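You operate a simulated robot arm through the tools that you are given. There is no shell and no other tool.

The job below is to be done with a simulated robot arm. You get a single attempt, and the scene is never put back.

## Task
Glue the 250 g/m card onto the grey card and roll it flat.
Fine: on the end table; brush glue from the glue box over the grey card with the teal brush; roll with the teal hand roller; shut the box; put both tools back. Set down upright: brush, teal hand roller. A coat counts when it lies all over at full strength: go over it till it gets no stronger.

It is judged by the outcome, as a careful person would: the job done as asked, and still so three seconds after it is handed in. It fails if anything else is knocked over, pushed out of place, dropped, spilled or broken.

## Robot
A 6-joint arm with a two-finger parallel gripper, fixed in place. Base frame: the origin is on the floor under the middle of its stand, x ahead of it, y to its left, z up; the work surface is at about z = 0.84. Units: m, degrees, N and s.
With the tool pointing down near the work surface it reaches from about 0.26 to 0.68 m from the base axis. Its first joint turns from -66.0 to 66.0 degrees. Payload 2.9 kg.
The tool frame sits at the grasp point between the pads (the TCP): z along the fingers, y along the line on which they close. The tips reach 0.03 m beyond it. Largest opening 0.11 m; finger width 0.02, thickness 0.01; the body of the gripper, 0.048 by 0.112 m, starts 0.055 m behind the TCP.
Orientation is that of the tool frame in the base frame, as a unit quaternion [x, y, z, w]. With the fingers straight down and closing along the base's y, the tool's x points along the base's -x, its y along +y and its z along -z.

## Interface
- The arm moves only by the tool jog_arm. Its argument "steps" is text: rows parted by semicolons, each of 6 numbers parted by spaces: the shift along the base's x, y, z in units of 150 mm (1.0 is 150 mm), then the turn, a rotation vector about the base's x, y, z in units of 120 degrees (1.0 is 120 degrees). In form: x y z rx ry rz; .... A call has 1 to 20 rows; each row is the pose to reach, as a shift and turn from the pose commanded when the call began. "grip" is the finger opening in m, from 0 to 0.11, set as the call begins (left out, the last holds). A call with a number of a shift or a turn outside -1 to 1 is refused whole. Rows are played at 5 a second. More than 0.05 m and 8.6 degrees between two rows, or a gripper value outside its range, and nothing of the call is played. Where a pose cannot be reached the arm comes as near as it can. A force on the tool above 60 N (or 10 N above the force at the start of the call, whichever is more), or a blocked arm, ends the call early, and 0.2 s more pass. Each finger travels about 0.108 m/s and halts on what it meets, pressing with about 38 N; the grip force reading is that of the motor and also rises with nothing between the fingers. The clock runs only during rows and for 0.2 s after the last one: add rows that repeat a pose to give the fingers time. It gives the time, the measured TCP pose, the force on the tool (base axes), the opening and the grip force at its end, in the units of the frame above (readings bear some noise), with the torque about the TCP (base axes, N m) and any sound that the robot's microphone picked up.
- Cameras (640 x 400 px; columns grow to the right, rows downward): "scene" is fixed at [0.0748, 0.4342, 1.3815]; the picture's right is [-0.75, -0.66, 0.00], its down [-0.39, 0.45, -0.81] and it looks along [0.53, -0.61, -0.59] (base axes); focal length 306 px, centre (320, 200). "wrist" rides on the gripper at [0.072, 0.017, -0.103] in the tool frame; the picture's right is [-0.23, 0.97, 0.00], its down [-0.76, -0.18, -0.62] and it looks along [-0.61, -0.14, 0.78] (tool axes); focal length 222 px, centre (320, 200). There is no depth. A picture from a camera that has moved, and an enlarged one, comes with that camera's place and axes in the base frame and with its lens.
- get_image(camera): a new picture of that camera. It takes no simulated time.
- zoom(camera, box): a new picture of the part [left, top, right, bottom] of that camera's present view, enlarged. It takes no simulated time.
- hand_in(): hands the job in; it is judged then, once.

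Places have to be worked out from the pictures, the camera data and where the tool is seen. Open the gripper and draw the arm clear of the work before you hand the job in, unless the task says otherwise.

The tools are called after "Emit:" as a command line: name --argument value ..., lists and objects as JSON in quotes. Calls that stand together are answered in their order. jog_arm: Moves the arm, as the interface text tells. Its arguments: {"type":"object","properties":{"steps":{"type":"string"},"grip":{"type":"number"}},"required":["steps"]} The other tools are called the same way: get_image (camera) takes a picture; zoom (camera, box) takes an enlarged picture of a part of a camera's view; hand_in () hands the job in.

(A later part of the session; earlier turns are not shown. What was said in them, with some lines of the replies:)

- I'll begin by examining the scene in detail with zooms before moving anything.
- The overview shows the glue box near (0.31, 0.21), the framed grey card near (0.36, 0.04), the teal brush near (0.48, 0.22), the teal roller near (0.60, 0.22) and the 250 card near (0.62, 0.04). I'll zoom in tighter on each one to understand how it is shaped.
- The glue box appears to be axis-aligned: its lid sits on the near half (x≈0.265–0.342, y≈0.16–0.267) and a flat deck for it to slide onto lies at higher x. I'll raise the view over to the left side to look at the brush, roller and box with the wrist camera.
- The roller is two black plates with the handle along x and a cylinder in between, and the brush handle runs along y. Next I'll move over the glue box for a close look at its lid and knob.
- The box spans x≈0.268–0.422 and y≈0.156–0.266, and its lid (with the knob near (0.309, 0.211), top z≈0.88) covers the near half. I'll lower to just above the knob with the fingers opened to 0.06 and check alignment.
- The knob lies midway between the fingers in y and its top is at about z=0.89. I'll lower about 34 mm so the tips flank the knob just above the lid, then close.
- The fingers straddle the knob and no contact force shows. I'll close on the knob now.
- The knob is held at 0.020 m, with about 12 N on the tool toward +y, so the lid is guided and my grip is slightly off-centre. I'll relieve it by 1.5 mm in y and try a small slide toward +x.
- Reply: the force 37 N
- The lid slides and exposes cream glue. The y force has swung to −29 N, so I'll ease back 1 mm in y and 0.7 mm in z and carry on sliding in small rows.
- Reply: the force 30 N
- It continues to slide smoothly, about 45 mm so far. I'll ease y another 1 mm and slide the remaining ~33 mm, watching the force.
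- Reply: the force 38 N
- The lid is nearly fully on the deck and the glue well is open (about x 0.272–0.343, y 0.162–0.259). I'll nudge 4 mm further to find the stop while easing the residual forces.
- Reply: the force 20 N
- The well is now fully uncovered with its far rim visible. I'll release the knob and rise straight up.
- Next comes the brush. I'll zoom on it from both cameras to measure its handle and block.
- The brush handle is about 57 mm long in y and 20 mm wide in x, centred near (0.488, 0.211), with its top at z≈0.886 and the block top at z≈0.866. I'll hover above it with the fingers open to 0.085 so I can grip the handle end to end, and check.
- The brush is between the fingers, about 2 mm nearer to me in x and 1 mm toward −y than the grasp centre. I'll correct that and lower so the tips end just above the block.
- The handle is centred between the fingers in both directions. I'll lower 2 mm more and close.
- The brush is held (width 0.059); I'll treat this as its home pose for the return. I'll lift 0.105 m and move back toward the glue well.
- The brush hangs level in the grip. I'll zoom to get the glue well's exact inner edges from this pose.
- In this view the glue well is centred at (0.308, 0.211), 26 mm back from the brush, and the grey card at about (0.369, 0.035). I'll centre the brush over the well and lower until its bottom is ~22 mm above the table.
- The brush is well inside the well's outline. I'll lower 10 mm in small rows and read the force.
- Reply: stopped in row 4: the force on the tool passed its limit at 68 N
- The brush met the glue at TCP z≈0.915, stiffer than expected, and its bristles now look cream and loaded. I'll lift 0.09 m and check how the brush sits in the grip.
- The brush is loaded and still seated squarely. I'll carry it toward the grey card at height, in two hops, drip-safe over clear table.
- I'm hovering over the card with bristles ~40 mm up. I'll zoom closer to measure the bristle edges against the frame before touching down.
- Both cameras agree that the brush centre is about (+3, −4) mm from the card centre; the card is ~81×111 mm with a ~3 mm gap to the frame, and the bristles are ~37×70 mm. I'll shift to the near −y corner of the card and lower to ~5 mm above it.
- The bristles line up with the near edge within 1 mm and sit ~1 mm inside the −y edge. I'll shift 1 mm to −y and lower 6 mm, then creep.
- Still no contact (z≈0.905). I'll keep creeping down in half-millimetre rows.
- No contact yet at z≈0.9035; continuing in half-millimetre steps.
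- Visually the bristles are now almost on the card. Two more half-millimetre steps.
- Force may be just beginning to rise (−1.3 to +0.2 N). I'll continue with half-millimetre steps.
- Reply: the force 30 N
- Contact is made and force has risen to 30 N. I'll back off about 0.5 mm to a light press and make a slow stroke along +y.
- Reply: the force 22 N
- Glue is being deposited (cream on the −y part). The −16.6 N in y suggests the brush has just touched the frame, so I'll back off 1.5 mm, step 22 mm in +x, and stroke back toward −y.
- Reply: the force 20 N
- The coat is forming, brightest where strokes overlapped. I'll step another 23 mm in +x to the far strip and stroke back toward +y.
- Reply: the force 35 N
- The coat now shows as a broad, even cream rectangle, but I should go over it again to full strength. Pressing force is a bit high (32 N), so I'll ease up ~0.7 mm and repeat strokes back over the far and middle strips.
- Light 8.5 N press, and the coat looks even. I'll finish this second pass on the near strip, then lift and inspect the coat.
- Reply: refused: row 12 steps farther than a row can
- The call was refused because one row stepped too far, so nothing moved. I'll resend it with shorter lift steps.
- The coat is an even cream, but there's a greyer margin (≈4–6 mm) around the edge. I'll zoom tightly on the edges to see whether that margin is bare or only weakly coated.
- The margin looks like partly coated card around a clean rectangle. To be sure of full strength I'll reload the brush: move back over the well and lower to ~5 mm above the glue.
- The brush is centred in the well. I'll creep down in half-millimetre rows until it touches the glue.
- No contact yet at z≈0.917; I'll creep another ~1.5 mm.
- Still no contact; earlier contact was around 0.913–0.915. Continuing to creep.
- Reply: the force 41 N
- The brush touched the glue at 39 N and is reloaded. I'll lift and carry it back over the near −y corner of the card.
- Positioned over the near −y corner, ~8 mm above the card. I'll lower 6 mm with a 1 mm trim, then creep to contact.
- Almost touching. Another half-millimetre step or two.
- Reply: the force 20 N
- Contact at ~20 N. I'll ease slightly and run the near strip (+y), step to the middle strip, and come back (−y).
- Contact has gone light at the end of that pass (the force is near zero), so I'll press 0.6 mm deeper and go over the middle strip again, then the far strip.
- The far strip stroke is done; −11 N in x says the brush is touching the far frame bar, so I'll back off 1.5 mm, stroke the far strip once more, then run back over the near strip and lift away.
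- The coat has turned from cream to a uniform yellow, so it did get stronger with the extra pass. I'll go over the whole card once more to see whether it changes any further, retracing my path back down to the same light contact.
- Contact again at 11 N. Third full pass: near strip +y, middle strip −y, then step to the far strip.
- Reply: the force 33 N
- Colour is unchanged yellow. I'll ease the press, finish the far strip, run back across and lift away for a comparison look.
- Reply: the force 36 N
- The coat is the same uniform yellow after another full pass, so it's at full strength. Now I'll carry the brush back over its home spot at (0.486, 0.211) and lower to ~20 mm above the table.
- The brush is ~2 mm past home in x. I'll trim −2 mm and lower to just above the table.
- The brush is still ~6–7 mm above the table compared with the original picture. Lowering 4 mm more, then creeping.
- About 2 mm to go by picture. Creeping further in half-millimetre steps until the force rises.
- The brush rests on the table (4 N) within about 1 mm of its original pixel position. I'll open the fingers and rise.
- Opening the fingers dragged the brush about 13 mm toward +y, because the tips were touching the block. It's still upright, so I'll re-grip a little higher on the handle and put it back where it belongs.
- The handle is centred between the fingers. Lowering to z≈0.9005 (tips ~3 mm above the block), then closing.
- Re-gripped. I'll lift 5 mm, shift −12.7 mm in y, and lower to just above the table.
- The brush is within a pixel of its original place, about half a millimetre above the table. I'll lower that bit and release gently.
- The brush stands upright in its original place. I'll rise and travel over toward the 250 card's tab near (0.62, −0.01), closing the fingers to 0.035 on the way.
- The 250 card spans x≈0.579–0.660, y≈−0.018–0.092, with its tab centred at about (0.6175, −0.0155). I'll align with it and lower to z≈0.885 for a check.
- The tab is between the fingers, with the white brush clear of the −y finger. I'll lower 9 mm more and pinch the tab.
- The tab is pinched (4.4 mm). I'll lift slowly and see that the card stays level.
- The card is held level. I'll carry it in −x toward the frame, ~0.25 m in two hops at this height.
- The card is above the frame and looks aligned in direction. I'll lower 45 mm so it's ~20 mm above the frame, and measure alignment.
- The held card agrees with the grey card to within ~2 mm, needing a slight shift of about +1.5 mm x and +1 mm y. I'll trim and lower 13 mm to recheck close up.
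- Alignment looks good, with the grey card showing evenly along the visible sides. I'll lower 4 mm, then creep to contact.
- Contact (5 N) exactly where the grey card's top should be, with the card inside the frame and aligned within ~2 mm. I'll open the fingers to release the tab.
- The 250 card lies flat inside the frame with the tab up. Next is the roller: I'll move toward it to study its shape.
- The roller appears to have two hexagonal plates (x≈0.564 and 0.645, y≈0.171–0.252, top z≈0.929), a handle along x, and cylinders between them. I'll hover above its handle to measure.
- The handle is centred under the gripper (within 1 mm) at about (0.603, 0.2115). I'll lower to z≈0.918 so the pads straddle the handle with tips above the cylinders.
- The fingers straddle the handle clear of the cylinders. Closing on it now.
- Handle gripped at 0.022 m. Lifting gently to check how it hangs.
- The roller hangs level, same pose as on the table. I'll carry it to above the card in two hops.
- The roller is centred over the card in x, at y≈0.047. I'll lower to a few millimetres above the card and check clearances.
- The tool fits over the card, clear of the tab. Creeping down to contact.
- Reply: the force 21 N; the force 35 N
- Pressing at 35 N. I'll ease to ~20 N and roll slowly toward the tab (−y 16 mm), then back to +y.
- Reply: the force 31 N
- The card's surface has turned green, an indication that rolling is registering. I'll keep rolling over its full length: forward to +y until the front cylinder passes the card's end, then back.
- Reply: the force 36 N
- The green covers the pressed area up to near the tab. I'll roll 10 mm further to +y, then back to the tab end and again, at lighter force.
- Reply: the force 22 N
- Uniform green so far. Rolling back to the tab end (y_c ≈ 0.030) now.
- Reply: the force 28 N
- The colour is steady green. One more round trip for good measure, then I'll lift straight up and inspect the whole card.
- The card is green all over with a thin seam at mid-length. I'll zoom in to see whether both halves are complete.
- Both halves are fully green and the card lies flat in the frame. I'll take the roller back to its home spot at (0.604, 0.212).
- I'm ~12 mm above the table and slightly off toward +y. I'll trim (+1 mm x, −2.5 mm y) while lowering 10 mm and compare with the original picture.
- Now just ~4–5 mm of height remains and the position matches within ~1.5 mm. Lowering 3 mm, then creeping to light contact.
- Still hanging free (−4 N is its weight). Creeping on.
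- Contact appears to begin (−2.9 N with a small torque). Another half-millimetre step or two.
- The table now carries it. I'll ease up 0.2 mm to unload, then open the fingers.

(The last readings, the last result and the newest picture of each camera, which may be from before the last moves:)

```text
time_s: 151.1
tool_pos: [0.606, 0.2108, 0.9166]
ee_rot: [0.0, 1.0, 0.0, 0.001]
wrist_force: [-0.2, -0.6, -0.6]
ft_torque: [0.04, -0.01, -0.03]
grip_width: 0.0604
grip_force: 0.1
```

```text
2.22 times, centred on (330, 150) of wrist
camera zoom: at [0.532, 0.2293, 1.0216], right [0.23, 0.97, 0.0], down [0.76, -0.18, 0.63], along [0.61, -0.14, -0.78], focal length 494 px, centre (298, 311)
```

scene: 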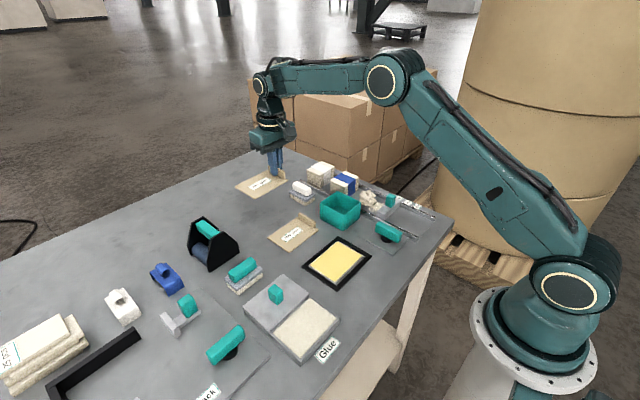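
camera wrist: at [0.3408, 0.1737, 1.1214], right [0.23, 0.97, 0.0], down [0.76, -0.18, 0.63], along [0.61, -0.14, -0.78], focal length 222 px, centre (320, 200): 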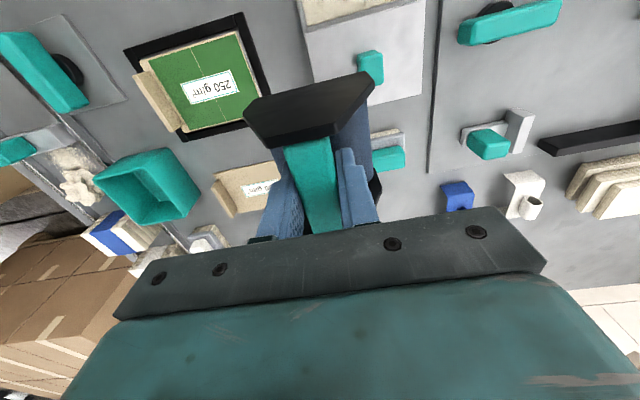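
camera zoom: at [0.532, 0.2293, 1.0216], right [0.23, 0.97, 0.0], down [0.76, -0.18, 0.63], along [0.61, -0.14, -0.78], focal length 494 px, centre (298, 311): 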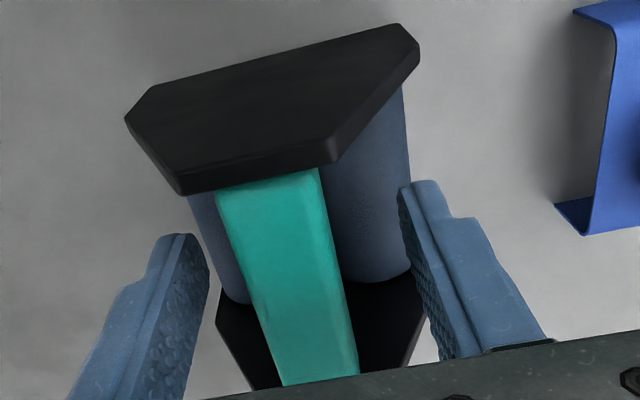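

The roller stands upright in place, within ~2 mm of where it was. I'll rise and head to the lid knob near (0.389, 0.211) to shut the box.

Emit:
jog_arm --steps "0 0 0.1 0 0 0; 0 0 0.35 0 0 0; 0 0 0.65 0 0 0; -0.25 0 0.65 0 0 0; -0.5 0 0.65 0 0 0; -0.75 0 0.65 0 0 0; -1 0 0.65 0 0 0; -1 0 0.65 0 0 0"

Emit:
jog_arm --steps "-0.2 0 0 0 0 0; -0.43 0 -0.1 0 0 0; -0.44 0 -0.35 0 0 0; -0.44 0 -0.5 0 0 0; -0.44 0 -0.5 0 0 0"

Emit:
zoom --camera "scene" --box '[210, 230, 350, 350]'

Emit:
zoom --camera "wrist" --box '[180, 40, 460, 240]'

```text
time_s: 152.9
tool_pos: [0.455, 0.21, 1.013]
ee_rot: [0.0, 1.0, -0.001, 0.001]
wrist_force: [-0.2, 0.6, 0.0]
ft_torque: [-0.02, 0.0, 0.02]
grip_width: 0.06
grip_force: 0.0
```

```text
time_s: 154.1
tool_pos: [0.3875, 0.2141, 0.9412]
ee_rot: [0.0, 1.0, -0.001, 0.002]
wrist_force: [-1.2, -0.6, -0.5]
ft_torque: [-0.02, 0.01, -0.03]
grip_width: 0.0601
grip_force: 0.0
```

```text
3.33 times, centred on (280, 290) of scene
camera zoom: at [0.0748, 0.4342, 1.3815], right [-0.75, -0.66, 0.0], down [-0.39, 0.45, -0.81], along [0.53, -0.61, -0.59], focal length 1021 px, centre (453, -100)
```

zoom: 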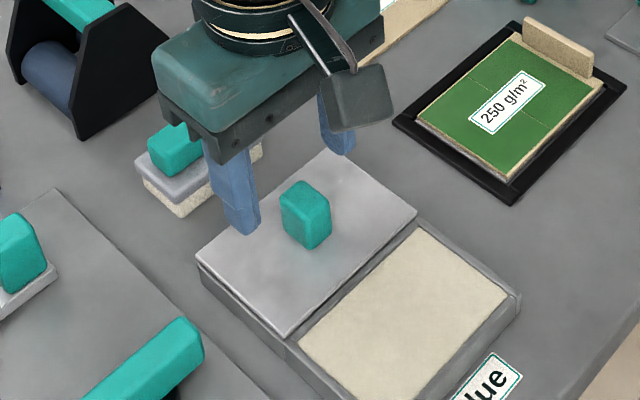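

```text
2.00 times, centred on (320, 140) of wrist
camera zoom: at [0.3141, 0.232, 1.0452], right [0.23, 0.97, 0.0], down [0.76, -0.18, 0.63], along [0.61, -0.14, -0.78], focal length 444 px, centre (320, 320)
```

zoom: 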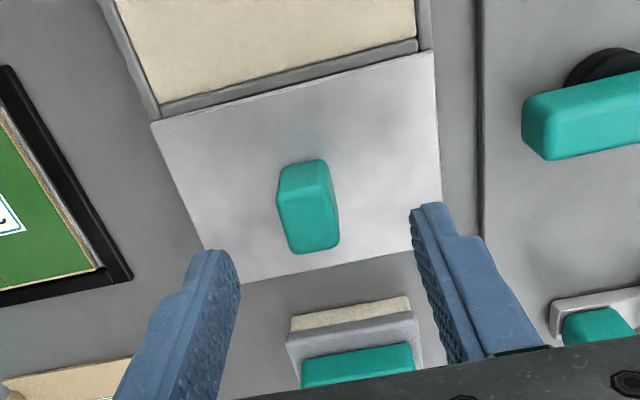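

The knob lies directly below, ~3 mm toward −y. I'll trim and lower around it, as before, to z≈0.8975.

Emit:
jog_arm --steps "0 -0.019 -0.1 0 0 0; 0 -0.019 -0.2 0 0 0; 0 -0.019 -0.29 0 0 0; 0 -0.019 -0.29 0 0 0"

Emit:
jog_arm --steps "0 0 0 0 0 0; 0 0 0 0 0 0; 0 0 0 0 0 0; 0 0 0 0 0 0" --grip 0.0

Emit:
zoom --camera "scene" --box '[230, 250, 370, 370]'

```text
time_s: 155.1
tool_pos: [0.3867, 0.209, 0.8971]
ee_rot: [-0.001, 1.0, 0.0, 0.002]
wrist_force: [0.4, -0.3, 0.5]
ft_torque: [-0.01, 0.02, -0.01]
grip_width: 0.0599
grip_force: 0.0
```

```text
time_s: 156.1
tool_pos: [0.3862, 0.21, 0.898]
ee_rot: [0.0, 1.0, 0.0, 0.002]
wrist_force: [-0.1, 1.9, -5.8]
ft_torque: [0.35, -0.33, -0.04]
grip_width: 0.02
grip_force: 45.4
```

```text
3.33 times, centred on (300, 310) of scene
camera zoom: at [0.0749, 0.4342, 1.3814], right [-0.75, -0.66, 0.0], down [-0.39, 0.45, -0.81], along [0.53, -0.61, -0.59], focal length 1021 px, centre (387, -167)
```

zoom: 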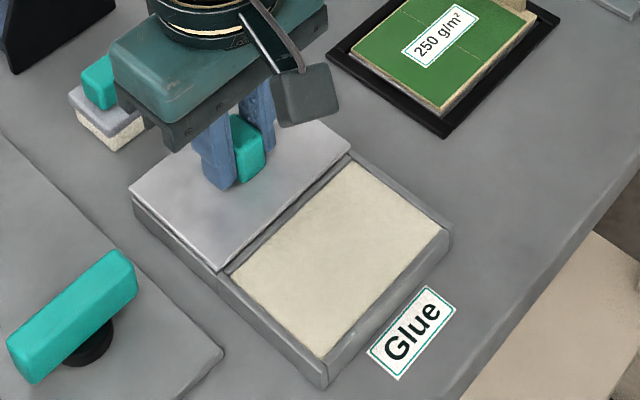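

The knob is held with only ~2 N lateral force. I'll slide the lid back toward −x in small rows.

Emit:
jog_arm --steps "-0.06 0 0 0 0 0; -0.12 0 0 0 0 0; -0.18 0 0 0 0 0; -0.24 0 0 0 0 0; -0.24 0 0 0 0 0"

Emit:
jog_arm --steps "-0.06 0 0 0 0 0; -0.12 0 0 0 0 0; -0.18 0 0 0 0 0; -0.23 0 0 0 0 0; -0.23 0 0 0 0 0"

Emit:
zoom --camera "scene" --box '[230, 250, 370, 370]'

```text
time_s: 157.3
tool_pos: [0.3547, 0.21, 0.8976]
ee_rot: [-0.001, 1.0, 0.0, 0.002]
wrist_force: [0.4, 0.7, 15.0]
ft_torque: [0.24, 0.78, 0.26]
grip_width: 0.0204
grip_force: 44.8
```

```text
time_s: 158.5
tool_pos: [0.3192, 0.2094, 0.8978]
ee_rot: [-0.001, 1.0, 0.001, 0.002]
wrist_force: [0.1, 17.1, -8.9]
ft_torque: [0.3, -1.45, -0.34]
grip_width: 0.0201
grip_force: 45.1
```

```text
3.33 times, centred on (300, 310) of scene
camera zoom: at [0.0749, 0.4346, 1.3813], right [-0.75, -0.66, 0.0], down [-0.39, 0.45, -0.81], along [0.53, -0.61, -0.59], focal length 1021 px, centre (387, -167)
```

zoom: 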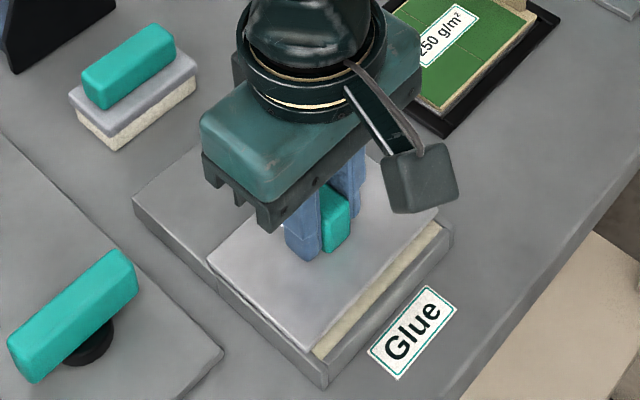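

About 10 mm remain. I'll relieve y slightly and push on to the closed stop, watching x force.

Emit:
jog_arm --steps "0 0.004 0 0 0 0; -0.03 0.004 0 0 0 0; -0.055 0.004 0 0 0 0; -0.062 0.004 0 0 0 0; -0.062 0.004 0 0 0 0"

Emit:
zoom --camera "scene" --box '[230, 250, 370, 370]'

```text
time_s: 159.7
tool_pos: [0.3093, 0.2098, 0.8976]
ee_rot: [0.0, 1.0, 0.001, 0.002]
wrist_force: [-1.5, 17.2, 24.2]
ft_torque: [-0.26, 1.15, -0.19]
grip_width: 0.0201
grip_force: 44.9
```

```text
3.33 times, centred on (300, 310) of scene
camera zoom: at [0.0746, 0.4344, 1.3814], right [-0.75, -0.66, 0.0], down [-0.39, 0.45, -0.81], along [0.53, -0.61, -0.59], focal length 1021 px, centre (387, -167)
```

zoom: 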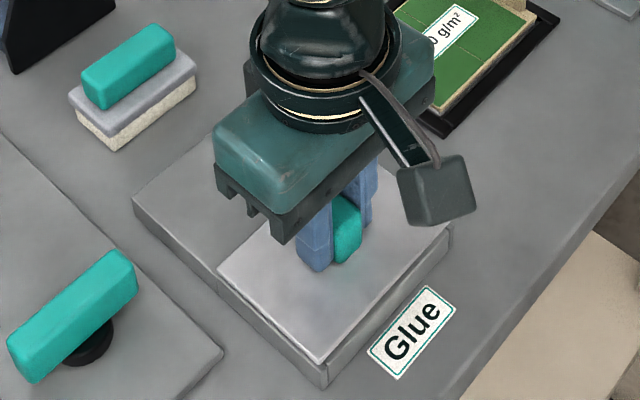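

It looks fully closed, matching the original picture. I'll nudge 1.5 mm further to confirm the stop.

Emit:
jog_arm --steps "-0.005 0.003 -0.003 0 0 0; -0.01 0.003 -0.003 0 0 0; -0.01 0.003 -0.003 0 0 0"

Emit:
zoom --camera "scene" --box '[230, 250, 370, 370]'

```text
time_s: 160.5
tool_pos: [0.3101, 0.2106, 0.8977]
ee_rot: [-0.001, 1.0, 0.002, 0.005]
wrist_force: [0.1, 16.3, 31.6]
ft_torque: [-0.23, 0.12, -0.17]
grip_width: 0.02
grip_force: 44.9
```

```text
3.33 times, centred on (300, 310) of scene
camera zoom: at [0.0745, 0.4343, 1.3814], right [-0.75, -0.66, 0.0], down [-0.39, 0.45, -0.81], along [0.53, -0.61, -0.59], focal length 1021 px, centre (387, -167)
```

zoom: 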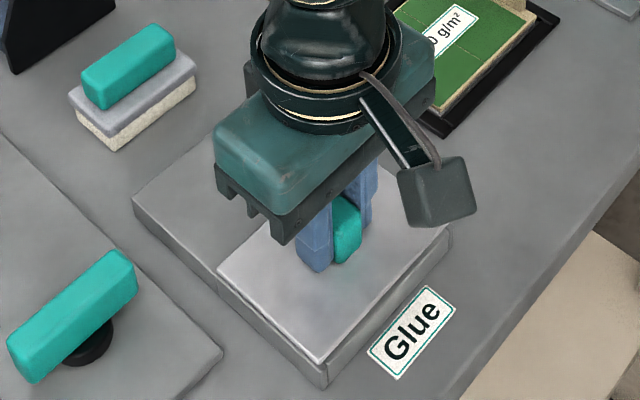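

The lid is against its stop. I'll relieve the pressure slightly and release the knob, then rise.

Emit:
jog_arm --steps "0.003 0.004 0.006 0 0 0; 0.003 0.004 0.006 0 0 0"

Emit:
jog_arm --steps "0 0 0 0 0 0; 0 0 0 0 0 0; 0 0 0 0 0 0" --grip 0.06

Emit:
jog_arm --steps "0 0 0.1 0 0 0; 0 0 0.3 0 0 0; 0 0 0.6 0 0 0; 0 0 0.9 0 0 0; 0 0 0.9 0 0 0"

Emit:
get_image --camera "scene"

Emit:
get_image --camera "wrist"

```text
time_s: 161.1
tool_pos: [0.3086, 0.2096, 0.8968]
ee_rot: [0.0, 1.0, 0.0, 0.002]
wrist_force: [0.5, 15.6, 14.0]
ft_torque: [0.26, -1.41, -0.01]
grip_width: 0.0199
grip_force: 44.8
```

```text
time_s: 161.9
tool_pos: [0.3082, 0.2096, 0.8967]
ee_rot: [0.0, 1.0, 0.0, 0.001]
wrist_force: [-0.4, 0.5, 0.4]
ft_torque: [0.03, -0.02, 0.01]
grip_width: 0.06
grip_force: 0.1
```

```text
time_s: 163.1
tool_pos: [0.3078, 0.2078, 1.0259]
ee_rot: [0.0, 1.0, -0.001, 0.002]
wrist_force: [0.9, 0.0, 0.5]
ft_torque: [-0.04, -0.01, -0.04]
grip_width: 0.0603
grip_force: 0.0
```

```text
taken
```

scene: 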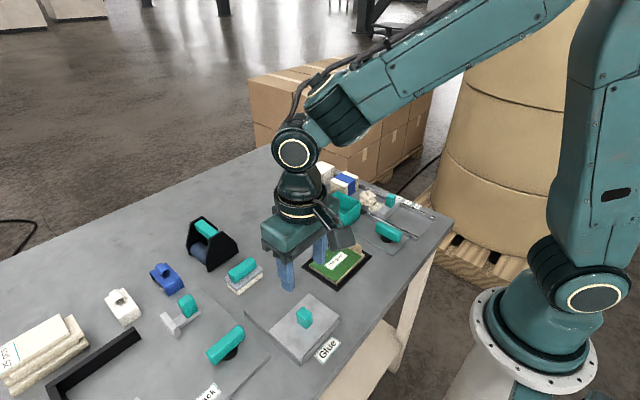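

```text
taken
camera wrist: at [0.2338, 0.2247, 1.1308], right [0.23, 0.97, 0.0], down [0.76, -0.18, 0.63], along [0.61, -0.14, -0.78], focal length 222 px, centre (320, 200)
```

wrist: 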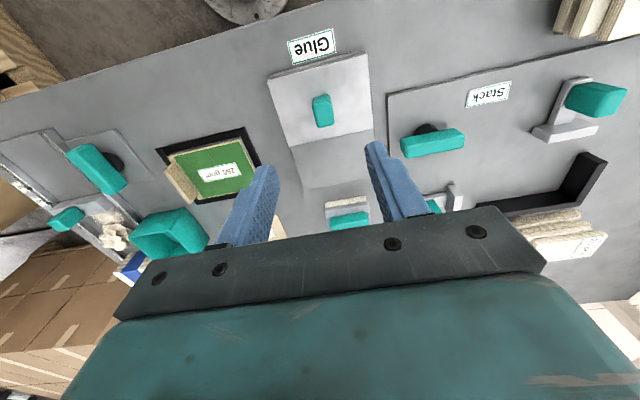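

The box is shut. I'll compare tight zooms of the box, brush, roller and card with the originals.

Emit:
zoom --camera "scene" --box '[235, 270, 355, 370]'

Emit:
zoom --camera "scene" --box '[175, 205, 275, 300]'

Emit:
zoom --camera "wrist" --box '[250, 40, 400, 210]'

```text
4.00 times, centred on (295, 320) of scene
camera zoom: at [0.0748, 0.4341, 1.3815], right [-0.75, -0.66, 0.0], down [-0.39, 0.45, -0.81], along [0.53, -0.61, -0.59], focal length 1225 px, centre (420, -280)
```

zoom: 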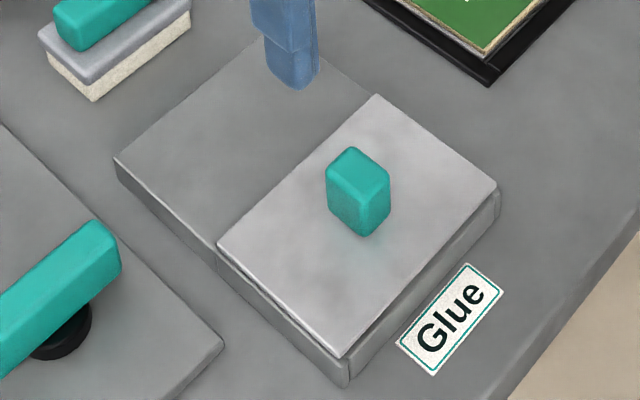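

```text
4.21 times, centred on (225, 252) of scene
camera zoom: at [0.0748, 0.4341, 1.3815], right [-0.75, -0.66, 0.0], down [-0.39, 0.45, -0.81], along [0.53, -0.61, -0.59], focal length 1289 px, centre (720, -21)
```

zoom: 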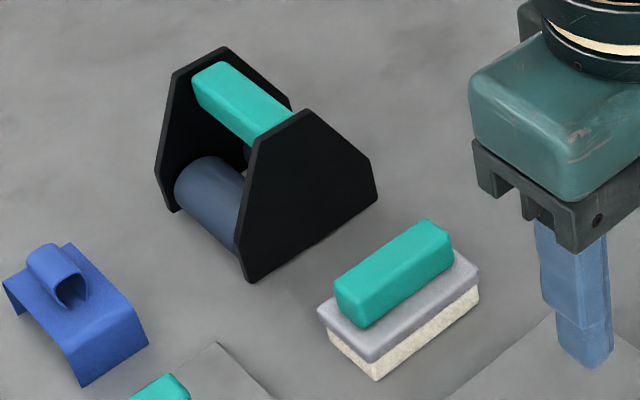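

```text
2.35 times, centred on (325, 125) of wrist
camera zoom: at [0.2338, 0.2247, 1.1308], right [0.23, 0.97, 0.0], down [0.76, -0.18, 0.63], along [0.61, -0.14, -0.78], focal length 523 px, centre (308, 376)
```

zoom: 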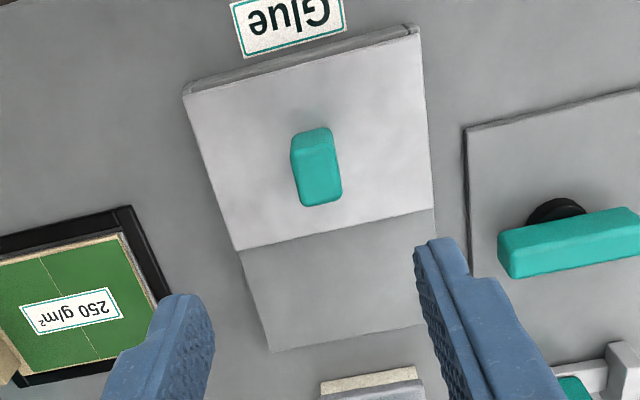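

The lid looks about 1 mm short of its original closed position (knob and corner ~2–3 px off at 4×). I'll nudge it with the closed fingertips from the +x side: first close, move behind the knob and lower.

Emit:
jog_arm --steps "0.11 0.01 0 0 0 0; 0.223 0.018 0 0 0 0; 0.223 0.018 -0.25 0 0 0; 0.223 0.018 -0.5 0 0 0; 0.223 0.018 -0.75 0 0 0; 0.223 0.018 -0.83 0 0 0; 0.223 0.018 -0.83 0 0 0" --grip 0.0

Emit:
zoom --camera "scene" --box '[235, 270, 355, 370]'

Emit:
zoom --camera "wrist" --box '[220, 40, 420, 200]'

```text
time_s: 164.7
tool_pos: [0.3429, 0.2124, 0.9085]
ee_rot: [0.0, 1.0, -0.001, 0.002]
wrist_force: [0.0, -1.1, 1.0]
ft_torque: [-0.03, -0.03, 0.01]
grip_width: 0.0
grip_force: 37.7
```

```text
4.00 times, centred on (295, 320) of scene
camera zoom: at [0.0748, 0.4342, 1.3815], right [-0.75, -0.66, 0.0], down [-0.39, 0.45, -0.81], along [0.53, -0.61, -0.59], focal length 1225 px, centre (420, -280)
```

zoom: 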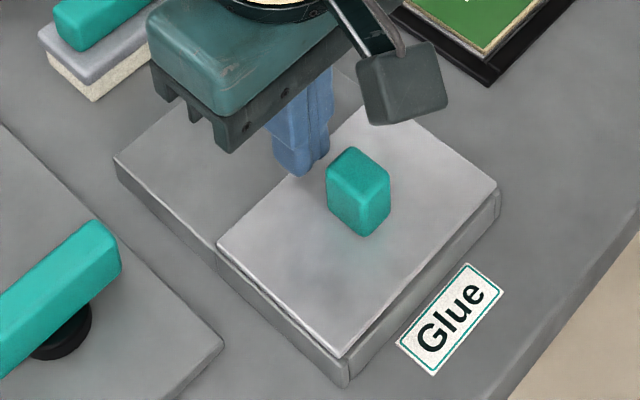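

```text
2.50 times, centred on (320, 120) of wrist
camera zoom: at [0.2689, 0.2306, 1.0116], right [0.23, 0.97, 0.0], down [0.76, -0.18, 0.63], along [0.61, -0.14, -0.78], focal length 555 px, centre (320, 400)
```

zoom: 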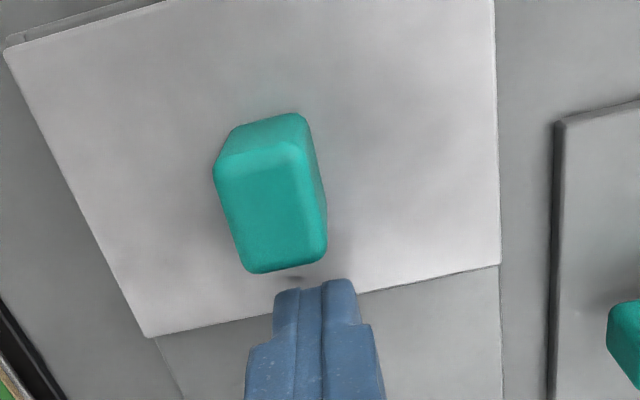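

The closed fingertips are ~10 mm behind the knob. I'll lower 9 mm and approach until just short of touching.

Emit:
jog_arm --steps "0 -0.013 -0.03 0 0 0; 0 -0.013 -0.058 0 0 0; -0.025 -0.013 -0.058 0 0 0; -0.05 -0.013 -0.058 0 0 0; -0.05 -0.013 -0.058 0 0 0"

Emit:
jog_arm --steps "-0.005 0 0 0 0 0; -0.01 0 0 0 0 0; -0.015 0 0 0 0 0; -0.015 0 0 0 0 0"

Emit:
zoom --camera "scene" --box '[235, 270, 355, 370]'

```text
time_s: 165.9
tool_pos: [0.3358, 0.2098, 0.8977]
ee_rot: [0.0, 1.0, 0.0, 0.001]
wrist_force: [-1.1, 0.2, -0.4]
ft_torque: [0.0, 0.0, 0.0]
grip_width: 0.0
grip_force: 37.8
```

```text
time_s: 166.9
tool_pos: [0.3318, 0.2103, 0.8994]
ee_rot: [0.0, 1.0, -0.001, 0.002]
wrist_force: [2.8, -2.2, -2.0]
ft_torque: [0.01, -0.03, 0.02]
grip_width: 0.0
grip_force: 38.0
```

```text
4.00 times, centred on (295, 320) of scene
camera zoom: at [0.0749, 0.4341, 1.3815], right [-0.75, -0.66, 0.0], down [-0.39, 0.45, -0.81], along [0.53, -0.61, -0.59], focal length 1225 px, centre (420, -280)
```

zoom: 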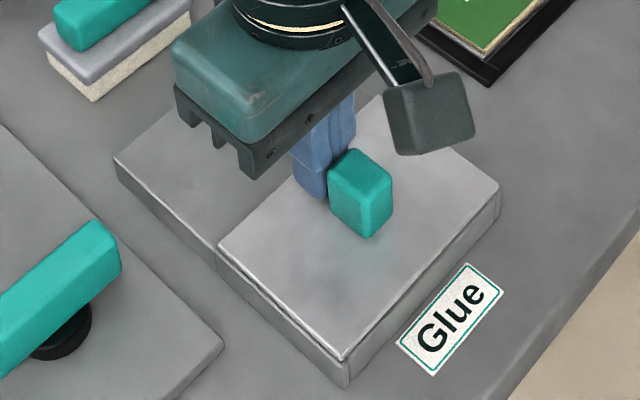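

The knob and lid corners now match the original closed picture exactly, with the force starting to rise (2.8 N). One last half-millimetre nudge to seat it.

Emit:
jog_arm --steps "-0.004 0 0 0 0 0; -0.004 0 0 0 0 0"

Emit:
zoom --camera "scene" --box '[235, 270, 355, 370]'

```text
time_s: 167.5
tool_pos: [0.3318, 0.2116, 0.8995]
ee_rot: [0.0, 1.0, 0.0, 0.001]
wrist_force: [5.8, 0.4, -2.8]
ft_torque: [0.02, -0.04, 0.03]
grip_width: 0.0
grip_force: 37.5
```

```text
4.00 times, centred on (295, 320) of scene
camera zoom: at [0.075, 0.4342, 1.3814], right [-0.75, -0.66, 0.0], down [-0.39, 0.45, -0.81], along [0.53, -0.61, -0.59], focal length 1225 px, centre (420, -280)
```

zoom: 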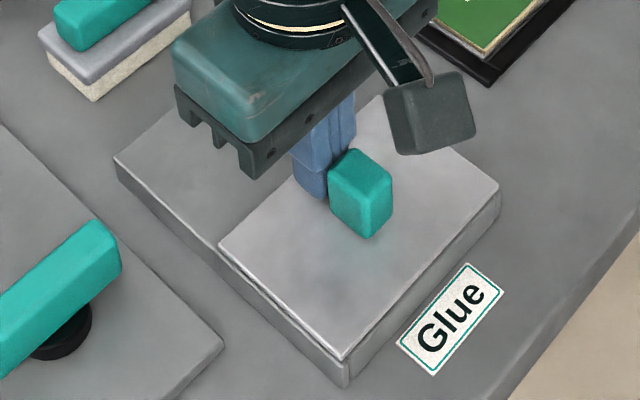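

Seated against the stop. I'll back off, rise, and draw the arm clear toward its start pose.

Emit:
jog_arm --steps "0.04 0 0 0 0 0; 0.04 0 0.25 0 0 0; 0.04 0 0.5 0 0 0; 0.04 0 0.75 0 0 0; 0.04 0 1 0 0 0; 0.04 0 1 0 0 0"

Emit:
jog_arm --steps "0.1 -0.2 0.15 0 0 0; 0.2 -0.4 0.3 0 0 0; 0.3 -0.6 0.45 0 0 0; 0.4 -0.8 0.6 0 0 0; 0.5 -1 0.75 0 0 0; 0.5 -1 0.75 0 0 0" --grip 0.11

Emit:
get_image --camera "scene"

Emit:
get_image --camera "wrist"

```text
time_s: 168.9
tool_pos: [0.3374, 0.2091, 1.0482]
ee_rot: [0.0, 1.0, -0.001, 0.001]
wrist_force: [-0.8, 0.5, -0.4]
ft_torque: [-0.03, 0.04, 0.01]
grip_width: 0.0
grip_force: 37.3
```

```text
time_s: 170.3
tool_pos: [0.4102, 0.0616, 1.1612]
ee_rot: [0.0, 1.0, -0.001, 0.001]
wrist_force: [0.1, 0.1, -0.1]
ft_torque: [0.03, 0.0, 0.0]
grip_width: 0.1099
grip_force: 0.0
```

```text
taken
```

scene: 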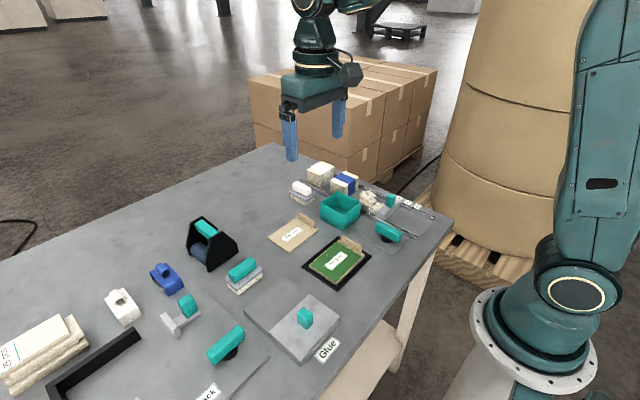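

```text
taken
camera wrist: at [0.3359, 0.0798, 1.2648], right [0.23, 0.97, 0.0], down [0.76, -0.18, 0.63], along [0.61, -0.14, -0.78], focal length 222 px, centre (320, 200)
```

wrist: 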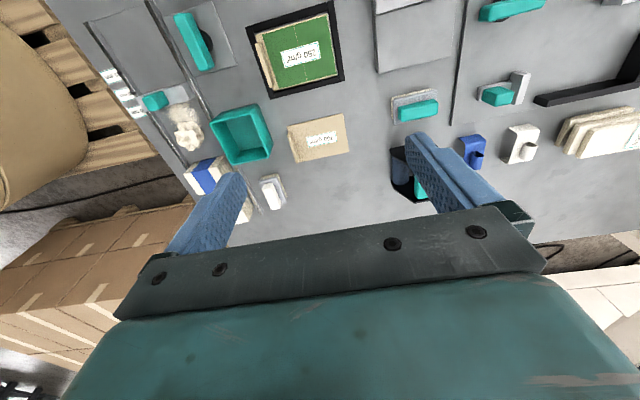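

Everything appears in order. One last close look at the bonded card, the tools and the neighbours before handing in.

Emit:
zoom --camera "scene" --box '[260, 160, 440, 300]'

Emit:
zoom --camera "scene" --box '[140, 200, 380, 370]'

Emit:
zoom --camera "wrist" --box '[230, 0, 360, 110]'

```text
2.86 times, centred on (350, 230) of scene
camera zoom: at [0.0748, 0.4341, 1.3815], right [-0.75, -0.66, 0.0], down [-0.39, 0.45, -0.81], along [0.53, -0.61, -0.59], focal length 875 px, centre (234, 114)
```

zoom: 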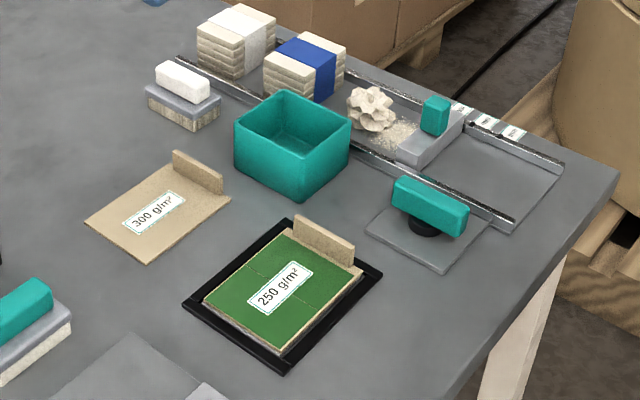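

```text
2.35 times, centred on (260, 285) of scene
camera zoom: at [0.0748, 0.4341, 1.3815], right [-0.75, -0.66, 0.0], down [-0.39, 0.45, -0.81], along [0.53, -0.61, -0.59], focal length 720 px, centre (461, 0)
```

zoom: 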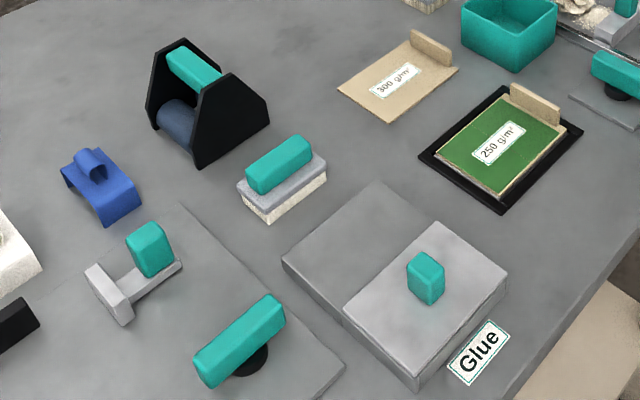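

```text
3.64 times, centred on (295, 55) of wrist
camera zoom: at [0.3359, 0.0798, 1.2648], right [0.23, 0.97, 0.0], down [0.76, -0.18, 0.63], along [0.61, -0.14, -0.78], focal length 808 px, centre (411, 727)
```

zoom: 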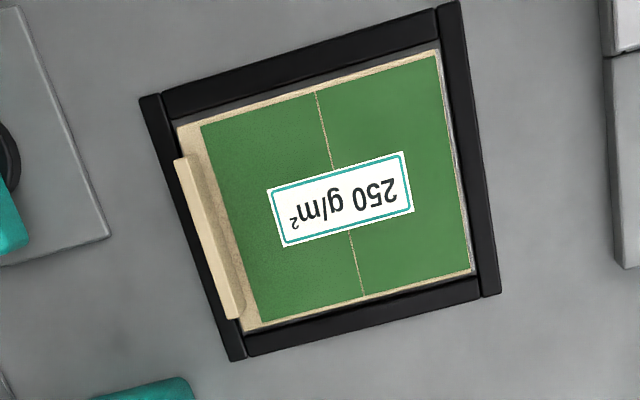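

The 250 g/m card is bonded and rolled inside the frame. Brush and roller stand upright at their places, the glue box is shut, nothing else has moved, and the arm is clear with its gripper open. Handing in.

Emit:
hand_in

```text
The job is handed in.
```

The 250 g/m card is glued onto the grey card and rolled flat. I've handed the job in; no verdict came back with the hand-in.

- **Glue:** I brushed the grey card all over with two loads from the glue box. The coat went from cream to yellow, and another full pass didn't change it, so I took that as full strength.
- **Card:** It sits inside the black frame, within about 2 mm of the grey card's edges.
- **Rolling:** I ran the teal roller back and forth along the card. The surface turned green over both halves, which I read as fully rolled. The roller can't reach the last strip of card beside the tab.
- **Tools:** Brush and roller are upright, each within about 2 mm of where it stood. When I first released the brush, the fingers dragged it about 13 mm. I picked it up and set it back.
- **Glue box:** The lid is closed against its stop and matches the starting picture.

In the last pictures nothing else had been moved, dropped or spilled. The gripper is open and the arm is clear of the work.
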